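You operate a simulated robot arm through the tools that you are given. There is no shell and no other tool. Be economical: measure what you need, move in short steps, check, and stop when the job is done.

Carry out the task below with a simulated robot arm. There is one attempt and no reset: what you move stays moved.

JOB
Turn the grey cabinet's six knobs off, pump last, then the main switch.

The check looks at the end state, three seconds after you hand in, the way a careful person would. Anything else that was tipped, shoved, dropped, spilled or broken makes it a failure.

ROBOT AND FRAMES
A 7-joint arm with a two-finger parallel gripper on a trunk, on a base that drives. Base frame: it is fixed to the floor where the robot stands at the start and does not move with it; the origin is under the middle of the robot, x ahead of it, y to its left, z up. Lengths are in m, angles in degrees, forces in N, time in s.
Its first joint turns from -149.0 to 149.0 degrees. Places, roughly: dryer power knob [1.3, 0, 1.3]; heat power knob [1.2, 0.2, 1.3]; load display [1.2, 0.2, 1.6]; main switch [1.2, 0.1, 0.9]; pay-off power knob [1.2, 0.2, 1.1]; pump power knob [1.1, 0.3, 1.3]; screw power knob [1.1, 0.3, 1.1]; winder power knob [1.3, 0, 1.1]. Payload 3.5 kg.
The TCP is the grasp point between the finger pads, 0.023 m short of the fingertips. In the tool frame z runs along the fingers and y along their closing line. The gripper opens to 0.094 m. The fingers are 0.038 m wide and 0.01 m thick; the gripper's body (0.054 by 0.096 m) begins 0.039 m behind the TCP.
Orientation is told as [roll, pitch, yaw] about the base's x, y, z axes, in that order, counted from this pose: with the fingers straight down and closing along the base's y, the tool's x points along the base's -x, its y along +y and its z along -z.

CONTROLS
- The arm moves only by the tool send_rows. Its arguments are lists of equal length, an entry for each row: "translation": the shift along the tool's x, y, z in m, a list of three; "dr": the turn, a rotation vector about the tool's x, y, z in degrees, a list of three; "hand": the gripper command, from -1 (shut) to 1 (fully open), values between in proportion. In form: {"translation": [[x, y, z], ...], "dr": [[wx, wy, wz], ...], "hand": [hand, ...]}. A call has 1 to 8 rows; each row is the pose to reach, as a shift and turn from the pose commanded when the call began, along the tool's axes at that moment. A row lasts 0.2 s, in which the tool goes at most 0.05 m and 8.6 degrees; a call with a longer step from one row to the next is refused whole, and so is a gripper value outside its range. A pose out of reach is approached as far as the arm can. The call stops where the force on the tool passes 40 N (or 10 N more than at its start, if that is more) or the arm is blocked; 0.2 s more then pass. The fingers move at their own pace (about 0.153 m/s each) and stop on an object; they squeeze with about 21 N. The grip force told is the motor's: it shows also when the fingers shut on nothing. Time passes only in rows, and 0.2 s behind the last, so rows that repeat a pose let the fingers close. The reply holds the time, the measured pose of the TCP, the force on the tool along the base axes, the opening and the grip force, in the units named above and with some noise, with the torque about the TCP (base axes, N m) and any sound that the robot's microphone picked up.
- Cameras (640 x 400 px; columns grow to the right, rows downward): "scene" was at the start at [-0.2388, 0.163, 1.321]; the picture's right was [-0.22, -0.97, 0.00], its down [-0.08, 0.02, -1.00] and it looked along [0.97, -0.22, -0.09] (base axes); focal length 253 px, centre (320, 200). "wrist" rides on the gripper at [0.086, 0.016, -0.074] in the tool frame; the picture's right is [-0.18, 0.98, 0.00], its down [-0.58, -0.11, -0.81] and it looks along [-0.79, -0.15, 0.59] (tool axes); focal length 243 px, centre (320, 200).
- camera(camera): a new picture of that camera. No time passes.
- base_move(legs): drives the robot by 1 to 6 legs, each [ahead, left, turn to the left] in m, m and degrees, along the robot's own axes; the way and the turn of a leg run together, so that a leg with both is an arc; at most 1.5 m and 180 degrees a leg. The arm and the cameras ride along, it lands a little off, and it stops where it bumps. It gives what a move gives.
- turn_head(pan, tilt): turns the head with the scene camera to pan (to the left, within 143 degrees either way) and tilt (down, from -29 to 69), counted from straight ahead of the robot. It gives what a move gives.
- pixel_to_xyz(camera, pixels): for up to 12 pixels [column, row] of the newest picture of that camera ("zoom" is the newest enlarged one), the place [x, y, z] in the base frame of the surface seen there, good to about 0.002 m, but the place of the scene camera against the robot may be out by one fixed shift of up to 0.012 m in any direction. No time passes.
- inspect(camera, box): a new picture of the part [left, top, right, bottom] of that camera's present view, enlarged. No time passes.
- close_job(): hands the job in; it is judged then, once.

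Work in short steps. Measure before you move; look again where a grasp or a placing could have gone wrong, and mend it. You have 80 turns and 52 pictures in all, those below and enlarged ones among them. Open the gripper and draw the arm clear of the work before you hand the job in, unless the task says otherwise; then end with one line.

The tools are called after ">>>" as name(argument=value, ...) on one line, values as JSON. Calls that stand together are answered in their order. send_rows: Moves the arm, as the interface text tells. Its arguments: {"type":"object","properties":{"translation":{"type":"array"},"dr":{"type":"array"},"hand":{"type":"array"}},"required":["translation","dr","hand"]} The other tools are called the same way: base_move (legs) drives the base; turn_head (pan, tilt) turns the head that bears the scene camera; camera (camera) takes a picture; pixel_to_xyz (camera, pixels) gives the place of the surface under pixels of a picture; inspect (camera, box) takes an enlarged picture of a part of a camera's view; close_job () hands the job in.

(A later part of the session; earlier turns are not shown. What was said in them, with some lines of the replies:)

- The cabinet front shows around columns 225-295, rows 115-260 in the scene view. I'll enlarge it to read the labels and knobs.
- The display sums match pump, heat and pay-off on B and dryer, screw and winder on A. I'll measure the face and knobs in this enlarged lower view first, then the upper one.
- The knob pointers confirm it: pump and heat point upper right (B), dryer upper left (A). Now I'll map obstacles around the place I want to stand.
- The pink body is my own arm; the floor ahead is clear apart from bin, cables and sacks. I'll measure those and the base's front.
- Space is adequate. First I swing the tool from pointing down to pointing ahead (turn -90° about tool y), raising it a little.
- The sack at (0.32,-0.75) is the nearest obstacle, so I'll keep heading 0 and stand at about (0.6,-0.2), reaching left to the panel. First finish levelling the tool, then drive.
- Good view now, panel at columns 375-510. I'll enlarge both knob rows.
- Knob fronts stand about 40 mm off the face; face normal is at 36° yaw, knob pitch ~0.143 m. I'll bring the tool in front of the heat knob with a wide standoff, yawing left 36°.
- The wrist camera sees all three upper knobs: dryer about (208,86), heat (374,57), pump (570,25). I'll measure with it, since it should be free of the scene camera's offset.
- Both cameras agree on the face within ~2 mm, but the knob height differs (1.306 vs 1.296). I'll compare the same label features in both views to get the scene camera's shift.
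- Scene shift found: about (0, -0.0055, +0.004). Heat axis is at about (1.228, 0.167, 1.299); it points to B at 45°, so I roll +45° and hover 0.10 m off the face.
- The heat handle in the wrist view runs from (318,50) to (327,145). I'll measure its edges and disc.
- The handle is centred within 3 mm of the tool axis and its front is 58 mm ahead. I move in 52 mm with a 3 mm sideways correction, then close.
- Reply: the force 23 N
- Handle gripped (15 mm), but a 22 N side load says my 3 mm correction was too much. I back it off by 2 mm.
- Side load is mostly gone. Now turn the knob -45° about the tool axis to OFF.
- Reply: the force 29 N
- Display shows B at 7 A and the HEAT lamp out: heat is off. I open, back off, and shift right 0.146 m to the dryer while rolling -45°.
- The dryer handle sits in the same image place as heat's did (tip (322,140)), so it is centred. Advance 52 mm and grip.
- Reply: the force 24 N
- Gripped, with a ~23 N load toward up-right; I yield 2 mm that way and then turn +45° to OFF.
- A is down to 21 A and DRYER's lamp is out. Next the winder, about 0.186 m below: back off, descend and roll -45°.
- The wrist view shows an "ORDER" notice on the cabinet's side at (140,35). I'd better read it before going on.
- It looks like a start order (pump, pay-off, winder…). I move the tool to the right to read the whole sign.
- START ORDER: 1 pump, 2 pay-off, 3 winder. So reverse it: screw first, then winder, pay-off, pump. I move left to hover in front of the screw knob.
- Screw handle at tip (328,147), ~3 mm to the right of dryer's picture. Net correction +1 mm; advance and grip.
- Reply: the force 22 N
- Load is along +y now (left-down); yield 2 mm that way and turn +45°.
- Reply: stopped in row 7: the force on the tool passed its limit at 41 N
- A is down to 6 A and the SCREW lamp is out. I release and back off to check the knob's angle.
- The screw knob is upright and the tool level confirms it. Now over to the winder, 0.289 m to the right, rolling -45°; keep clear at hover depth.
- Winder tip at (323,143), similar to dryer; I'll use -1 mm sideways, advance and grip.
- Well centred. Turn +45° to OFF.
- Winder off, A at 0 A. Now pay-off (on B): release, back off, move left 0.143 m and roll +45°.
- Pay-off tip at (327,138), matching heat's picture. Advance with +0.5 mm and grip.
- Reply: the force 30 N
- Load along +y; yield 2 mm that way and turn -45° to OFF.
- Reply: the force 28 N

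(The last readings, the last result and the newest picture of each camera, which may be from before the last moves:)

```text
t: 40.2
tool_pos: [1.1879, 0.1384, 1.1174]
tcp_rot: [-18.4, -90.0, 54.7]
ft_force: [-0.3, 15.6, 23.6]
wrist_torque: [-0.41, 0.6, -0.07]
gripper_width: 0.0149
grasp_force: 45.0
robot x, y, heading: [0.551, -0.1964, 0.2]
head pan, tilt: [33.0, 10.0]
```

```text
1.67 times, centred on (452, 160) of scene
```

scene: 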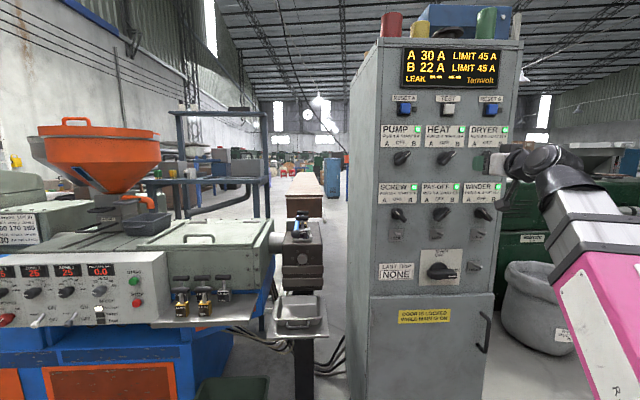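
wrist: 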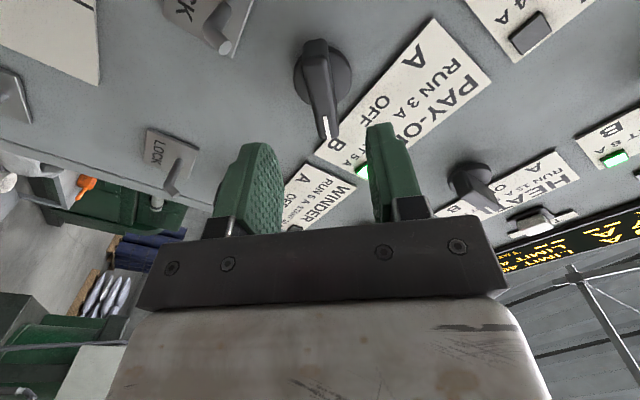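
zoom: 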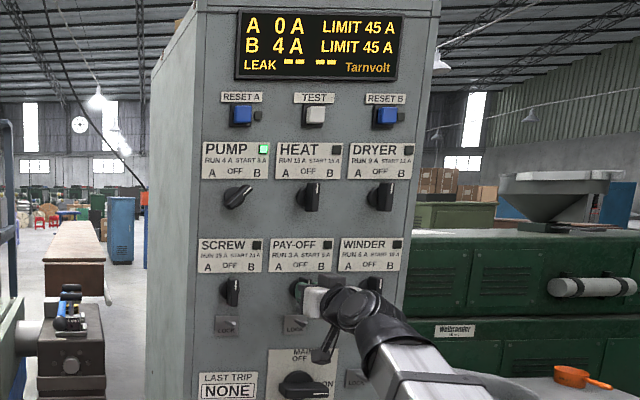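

Pay-off off; only the pump's 4 A remains on B. Release, back off, go up 0.181 m and left 0.143 m, rolling +45°.

>>> send_rows(translation=[[0, 0, 0], [0, 0, -0.045], [-0.03, 0.024, -0.052], [-0.06, 0.048, -0.052], [-0.09, 0.072, -0.052], [-0.12, 0.096, -0.052], [-0.15, 0.12, -0.052], [-0.181, 0.143, -0.052]], dr=[[0, 0, 0], [0, 0, 0], [0, 0, 7.5], [0, 0, 15], [0, 0, 22.5], [0, 0, 30], [0, 0, 37.5], [0, 0, 45]], hand=[0, 0, 0, 0, 0, 0, 0, 0])

>>> camera(camera="wrist")

```text
t: 42.0
tool_pos: [1.0623, 0.2228, 1.2992]
tcp_rot: [89.9, -44.8, -53.5]
ft_force: [-0.1, -0.3, -0.4]
wrist_torque: [-0.01, 0.02, -0.04]
gripper_width: 0.047
grasp_force: 0.2
robot x, y, heading: [0.5512, -0.1985, 0.4]
head pan, tilt: [33.0, 10.0]
```

```text
18 pictures are left
```

wrist: 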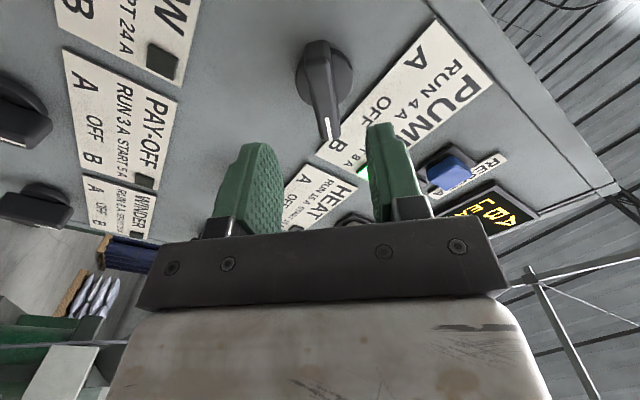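

Pump tip at (329,140), like pay-off's, which wanted about +2.5 mm. Advance and grip with +2.5 mm.

>>> send_rows(translation=[[0, 0.0025, 0.02], [0, 0.0025, 0.04], [0, 0.0025, 0.052], [0, 0.0025, 0.052], [0, 0.0025, 0.052], [0, 0.0025, 0.052]], dr=[[0, 0, 0], [0, 0, 0], [0, 0, 0], [0, 0, 0], [0, 0, 0], [0, 0, 0]], hand=[0, 0, 0, -1, -1, -1])

```text
t: 43.4
tool_pos: [1.1032, 0.256, 1.3002]
tcp_rot: [90.0, -44.9, -53.6]
ft_force: [-1.6, 11.0, 17.1]
wrist_torque: [-0.46, 0.48, 0.66]
gripper_width: 0.0149
grasp_force: 45.5
robot x, y, heading: [0.5532, -0.1974, 0.4]
head pan, tilt: [33.0, 10.0]
```

Moderate +y load; yield 1.5 mm and turn -45° to OFF.

>>> send_rows(translation=[[0, 0.0015, 0], [0, 0.0015, 0], [0, 0.0015, 0], [0, 0.0015, 0], [0, 0.0015, 0], [0, 0.0015, 0], [0, 0.0015, 0]], dr=[[0, 0, 0], [0, 0, -7.5], [0, 0, -15], [0, 0, -22.5], [0, 0, -30], [0, 0, -37.5], [0, 0, -45]], hand=[-1, -1, -1, -1, -1, -1, -1])

>>> inspect(camera="scene", box=[372, 40, 532, 290])

>>> pixel_to_xyz(camera="zoom", pixels=[[310, 372], [324, 372], [290, 372], [302, 385]])

```text
t: 45.0
tool_pos: [1.1032, 0.2554, 1.3003]
tcp_rot: [-20.1, -90.0, 56.5]
ft_force: [9.9, 14.9, 18.4]
wrist_torque: [-0.55, 0.78, -0.19]
gripper_width: 0.0151
grasp_force: 45.1
robot x, y, heading: [0.5513, -0.2012, 0.1]
head pan, tilt: [33.0, 10.0]
```

```text
1.60 times, centred on (452, 165) of scene
```

zoom: 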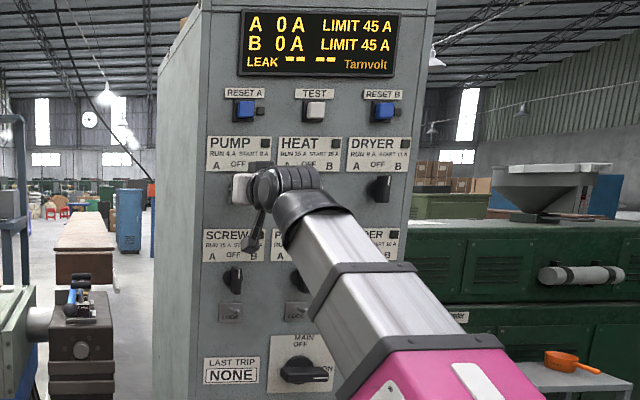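

```text
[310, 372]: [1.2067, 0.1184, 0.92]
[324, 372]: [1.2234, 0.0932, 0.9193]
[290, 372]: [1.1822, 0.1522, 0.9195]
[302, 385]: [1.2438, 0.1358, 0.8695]
```

All six knobs read off, both feeders 0 A. Now to the main switch (handle horizontal at z≈0.905): release, back off 0.07 m and descend, rolling toward +90°.

>>> send_rows(translation=[[0, 0, 0], [0, 0, -0.045], [0.04, -0.015, -0.07], [0.08, -0.03, -0.07], [0.12, -0.045, -0.07], [0.16, -0.06, -0.07], [0.2, -0.075, -0.07], [0.24, -0.09, -0.07]], dr=[[0, 0, 0], [0, 0, 0], [0, 0, 7], [0, 0, 14], [0, 0, 21], [0, 0, 28], [0, 0, 35], [0, 0, 42]], hand=[0, 0, 0, 0, 0, 0, 0, 0])

>>> send_rows(translation=[[0.0125, -0.0243, 0], [0.025, -0.0486, 0], [0.0375, -0.0728, 0], [0.05, -0.097, 0], [0.0625, -0.1213, 0], [0.0749, -0.1455, 0]], dr=[[0, 0, 8], [0, 0, 16], [0, 0, 24], [0, 0, 32], [0, 0, 40], [0, 0, 48]], hand=[0.3, 0.3, 0.3, 0.3, 0.3, 0.3])

>>> camera(camera="wrist")

>>> inspect(camera="scene", box=[372, 40, 532, 290])

```text
t: 46.8
tool_pos: [1.1025, 0.1419, 1.0596]
tcp_rot: [89.9, -47.8, -53.6]
ft_force: [0.3, -0.8, 0.7]
wrist_torque: [0.01, 0.04, -0.01]
gripper_width: 0.0469
grasp_force: 0.0
out of reach, approached as far as the arm can: row 8
robot x, y, heading: [0.5524, -0.1971, 0.1]
head pan, tilt: [33.0, 10.0]
```

```text
t: 48.2
tool_pos: [1.141, 0.0989, 0.9075]
tcp_rot: [90.0, 0.2, -53.6]
ft_force: [-1.3, 0.1, -0.8]
wrist_torque: [0.01, 0.01, 0.0]
gripper_width: 0.0611
grasp_force: 0.1
out of reach, approached as far as the arm can: row 1, 2, 3, 4, 5, 6
robot x, y, heading: [0.5485, -0.1969, 0.0]
head pan, tilt: [33.0, 10.0]
```

```text
16 pictures are left
```

wrist: 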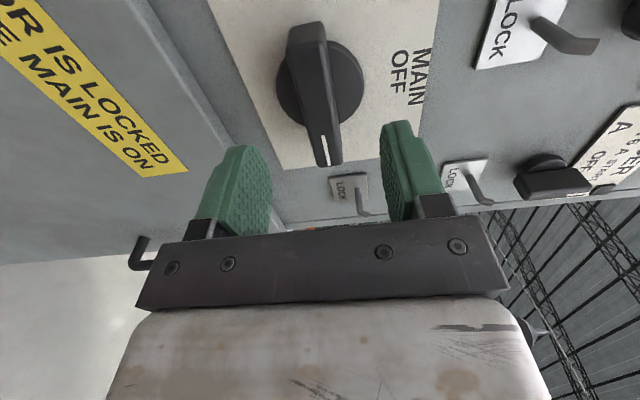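

```text
1.60 times, centred on (452, 165) of scene
```

zoom: 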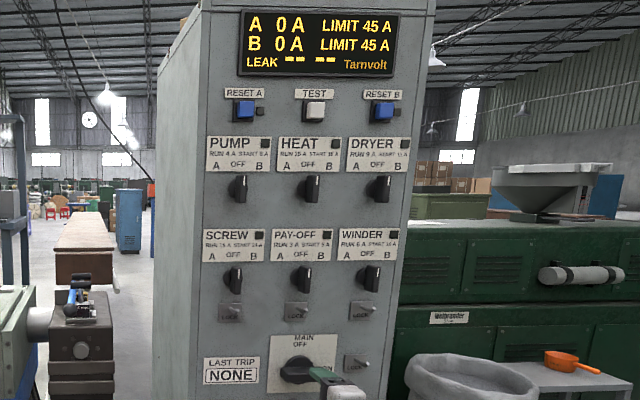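

All six knobs are upright. Main handle in the wrist view runs from (305,35) to (330,165); measure it.

>>> pixel_to_xyz(camera="wrist", pixels=[[308, 35], [312, 70], [318, 110], [326, 158], [300, 80], [325, 80], [330, 110], [338, 150], [280, 95], [360, 85], [385, 110], [318, 28]])

```text
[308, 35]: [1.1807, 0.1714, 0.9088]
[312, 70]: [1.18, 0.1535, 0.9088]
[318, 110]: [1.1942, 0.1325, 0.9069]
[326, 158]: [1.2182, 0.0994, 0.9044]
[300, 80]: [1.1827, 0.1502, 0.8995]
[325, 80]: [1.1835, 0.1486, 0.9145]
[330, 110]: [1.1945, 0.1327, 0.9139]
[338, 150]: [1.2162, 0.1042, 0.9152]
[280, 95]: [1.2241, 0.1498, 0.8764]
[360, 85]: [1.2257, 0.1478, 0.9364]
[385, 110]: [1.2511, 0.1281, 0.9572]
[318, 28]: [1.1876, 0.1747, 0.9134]
```

The disc centre is ~8 mm right of the tool axis, z≈0.907, handle front 63 mm ahead. Shift right 8 mm, advance 56 mm, and grip.

>>> send_rows(translation=[[-0.008, 0, 0.01], [-0.008, 0, 0.03], [-0.008, 0, 0.045], [-0.008, 0, 0.055], [-0.008, 0, 0.055], [-0.008, 0, 0.055], [-0.008, 0, 0.055]], dr=[[0, 0, 0], [0, 0, 0], [0, 0, 0], [0, 0, 0], [0, 0, 0], [0, 0, 0], [0, 0, 0]], hand=[0.3, 0.3, 0.3, 0.3, -1, -1, -1])

```text
t: 49.5
tool_pos: [1.1912, 0.1239, 0.9047]
tcp_rot: [89.6, -0.1, -53.7]
ft_force: [3.6, 3.6, -10.0]
wrist_torque: [0.26, -0.25, -0.18]
gripper_width: 0.0218
grasp_force: 45.2
robot x, y, heading: [0.5559, -0.1968, 0.5]
head pan, tilt: [33.0, 10.0]
stopped in row 6: the force on the tool passed its limit at 43 N (the readings are from after the stop); the commanded pose is now the measured one
```

Main handle gripped (22 mm). Turn it counter-clockwise (-wz) in steps, first 48°.

>>> send_rows(translation=[[0, 0, 0], [0, 0, 0], [0, 0, 0], [0, 0, 0], [0, 0, 0], [0, 0, 0]], dr=[[0, 0, -8], [0, 0, -16], [0, 0, -24], [0, 0, -32], [0, 0, -40], [0, 0, -48]], hand=[-1, -1, -1, -1, -1, -1])

```text
t: 50.5
tool_pos: [1.1924, 0.1233, 0.9041]
tcp_rot: [89.4, -29.7, -53.5]
ft_force: [4.1, 3.6, -9.8]
wrist_torque: [0.33, -0.3, -0.15]
gripper_width: 0.0219
grasp_force: 44.8
robot x, y, heading: [0.5486, -0.1975, 0.3]
head pan, tilt: [33.0, 10.0]
stopped in row 4: the force on the tool passed its limit at 42 N (the readings are from after the stop); the commanded pose is now the measured one
```

Turned 30° before side load built up; the residual pull is downward, so I shift 2 mm down while continuing the turn.

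>>> send_rows(translation=[[0.001, -0.0017, 0], [0.001, -0.0017, 0], [0.001, -0.0017, 0], [0.001, -0.0017, 0], [0.001, -0.0017, 0], [0.001, -0.0017, 0]], dr=[[0, 0, 0], [0, 0, -7], [0, 0, -14], [0, 0, -21], [0, 0, -28], [0, 0, -35]], hand=[-1, -1, -1, -1, -1, -1])

```text
t: 51.9
tool_pos: [1.1921, 0.1239, 0.9037]
tcp_rot: [89.2, -64.3, -53.1]
ft_force: [-0.6, -0.4, 1.1]
wrist_torque: [0.01, -0.16, 0.15]
gripper_width: 0.0218
grasp_force: 45.0
robot x, y, heading: [0.5519, -0.2012, 0.2]
head pan, tilt: [33.0, 10.0]
stopped in row 6: the force on the tool passed its limit at 40 N (the readings are from after the stop); the commanded pose is now the measured one
```

64° done, no residual load. I continue the remaining 26° or so to vertical.

>>> send_rows(translation=[[0, 0, 0], [0, 0, 0], [0, 0, 0], [0, 0, 0], [0, 0, 0]], dr=[[0, 0, -6], [0, 0, -12], [0, 0, -18], [0, 0, -24], [0, 0, -26]], hand=[-1, -1, -1, -1, -1])

>>> inspect(camera="scene", box=[372, 40, 532, 290])

```text
t: 53.1
tool_pos: [1.1935, 0.1239, 0.9033]
tcp_rot: [-39.4, -89.5, 75.5]
ft_force: [0.9, -14.6, -4.0]
wrist_torque: [0.4, 0.28, -0.28]
gripper_width: 0.0219
grasp_force: 45.2
robot x, y, heading: [0.5539, -0.1993, 0.3]
head pan, tilt: [33.0, 10.0]
```

```text
1.60 times, centred on (452, 165) of scene
```

zoom: 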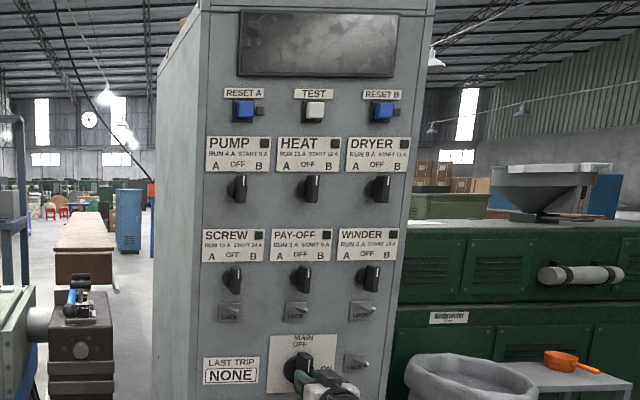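

The display has gone dark: the main is off. I release and back straight out by 0.15 m, then check.

>>> send_rows(translation=[[0, 0, 0], [0, 0, 0], [0, 0, -0.03], [0, 0, -0.06], [-0.03, 0, -0.09], [-0.06, -0.02, -0.1], [-0.1, -0.04, -0.1], [-0.14, -0.06, -0.1]], dr=[[0, 0, 0], [0, 0, 0], [0, 0, 0], [0, 0, 0], [0, 0, 0], [0, 0, 0], [0, 0, 0], [0, 0, 0]], hand=[0.5, 0.5, 0.5, 0.5, 0.5, 0.5, 0.5, 0.5])

>>> camera(camera="scene")

>>> camera(camera="wrist")

```text
t: 54.9
tool_pos: [1.1505, 0.0163, 1.0455]
tcp_rot: [-34.9, -89.5, 71.1]
ft_force: [0.5, -0.5, 0.0]
wrist_torque: [0.05, 0.04, -0.04]
gripper_width: 0.0706
grasp_force: 0.0
out of reach, approached as far as the arm can: row 5, 6, 7, 8
robot x, y, heading: [0.5493, -0.1985, 0.3]
head pan, tilt: [33.0, 10.0]
```

```text
13 pictures are left
```

scene: 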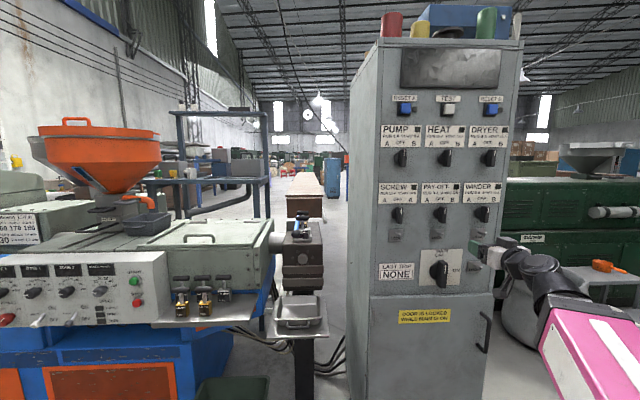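

```text
12 pictures are left
```

wrist: 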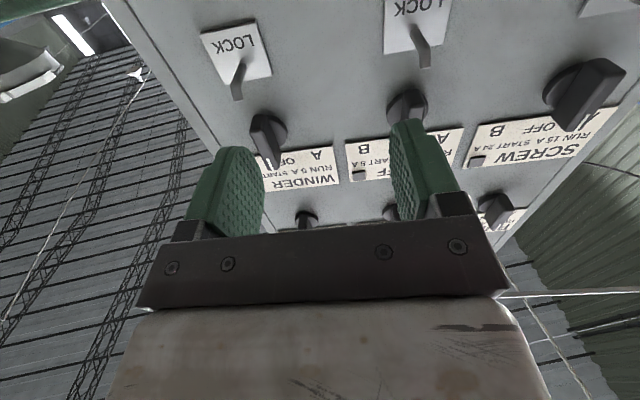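

Everything reads off. A close look at the main switch, and the robot backs 0.25 m along the way it came.

>>> inspect(camera="scene", box=[372, 110, 512, 290])

>>> base_move(legs=[[-0.25, 0.05, 0]])

>>> camera(camera="scene")

```text
2.22 times, centred on (442, 200) of scene
```

zoom: 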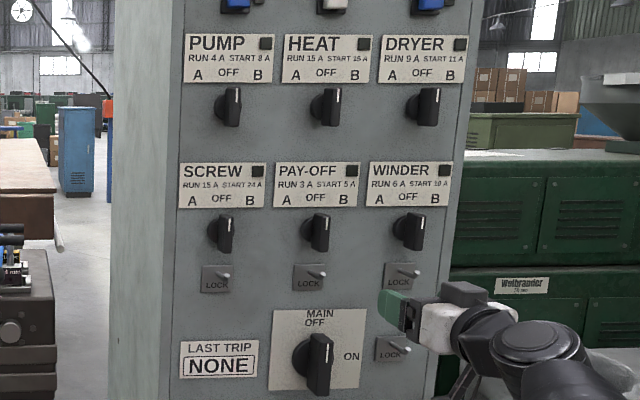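

```text
t: 56.8
tool_pos: [0.9005, 0.0671, 1.0451]
tcp_rot: [-42.7, -89.5, 79.0]
ft_force: [0.0, -0.3, 0.8]
wrist_torque: [0.02, 0.0, 0.01]
gripper_width: 0.0706
grasp_force: 0.2
robot x, y, heading: [0.3004, -0.1491, 0.5]
head pan, tilt: [33.0, 10.0]
```

```text
10 pictures are left
```

scene: 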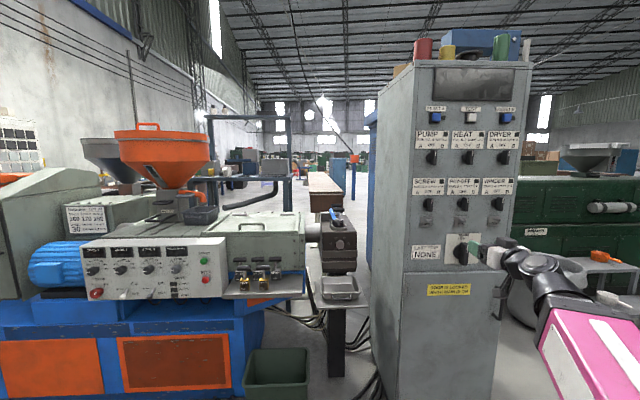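

All six knobs and the main switch point to OFF, the gripper is open, and the arm is well clear. Handing in.

>>> close_job()

```text
The job is handed in.
```

All six knobs are off, the pump last of them, then the main switch; every lamp and the load display went dark, and nothing else was moved.
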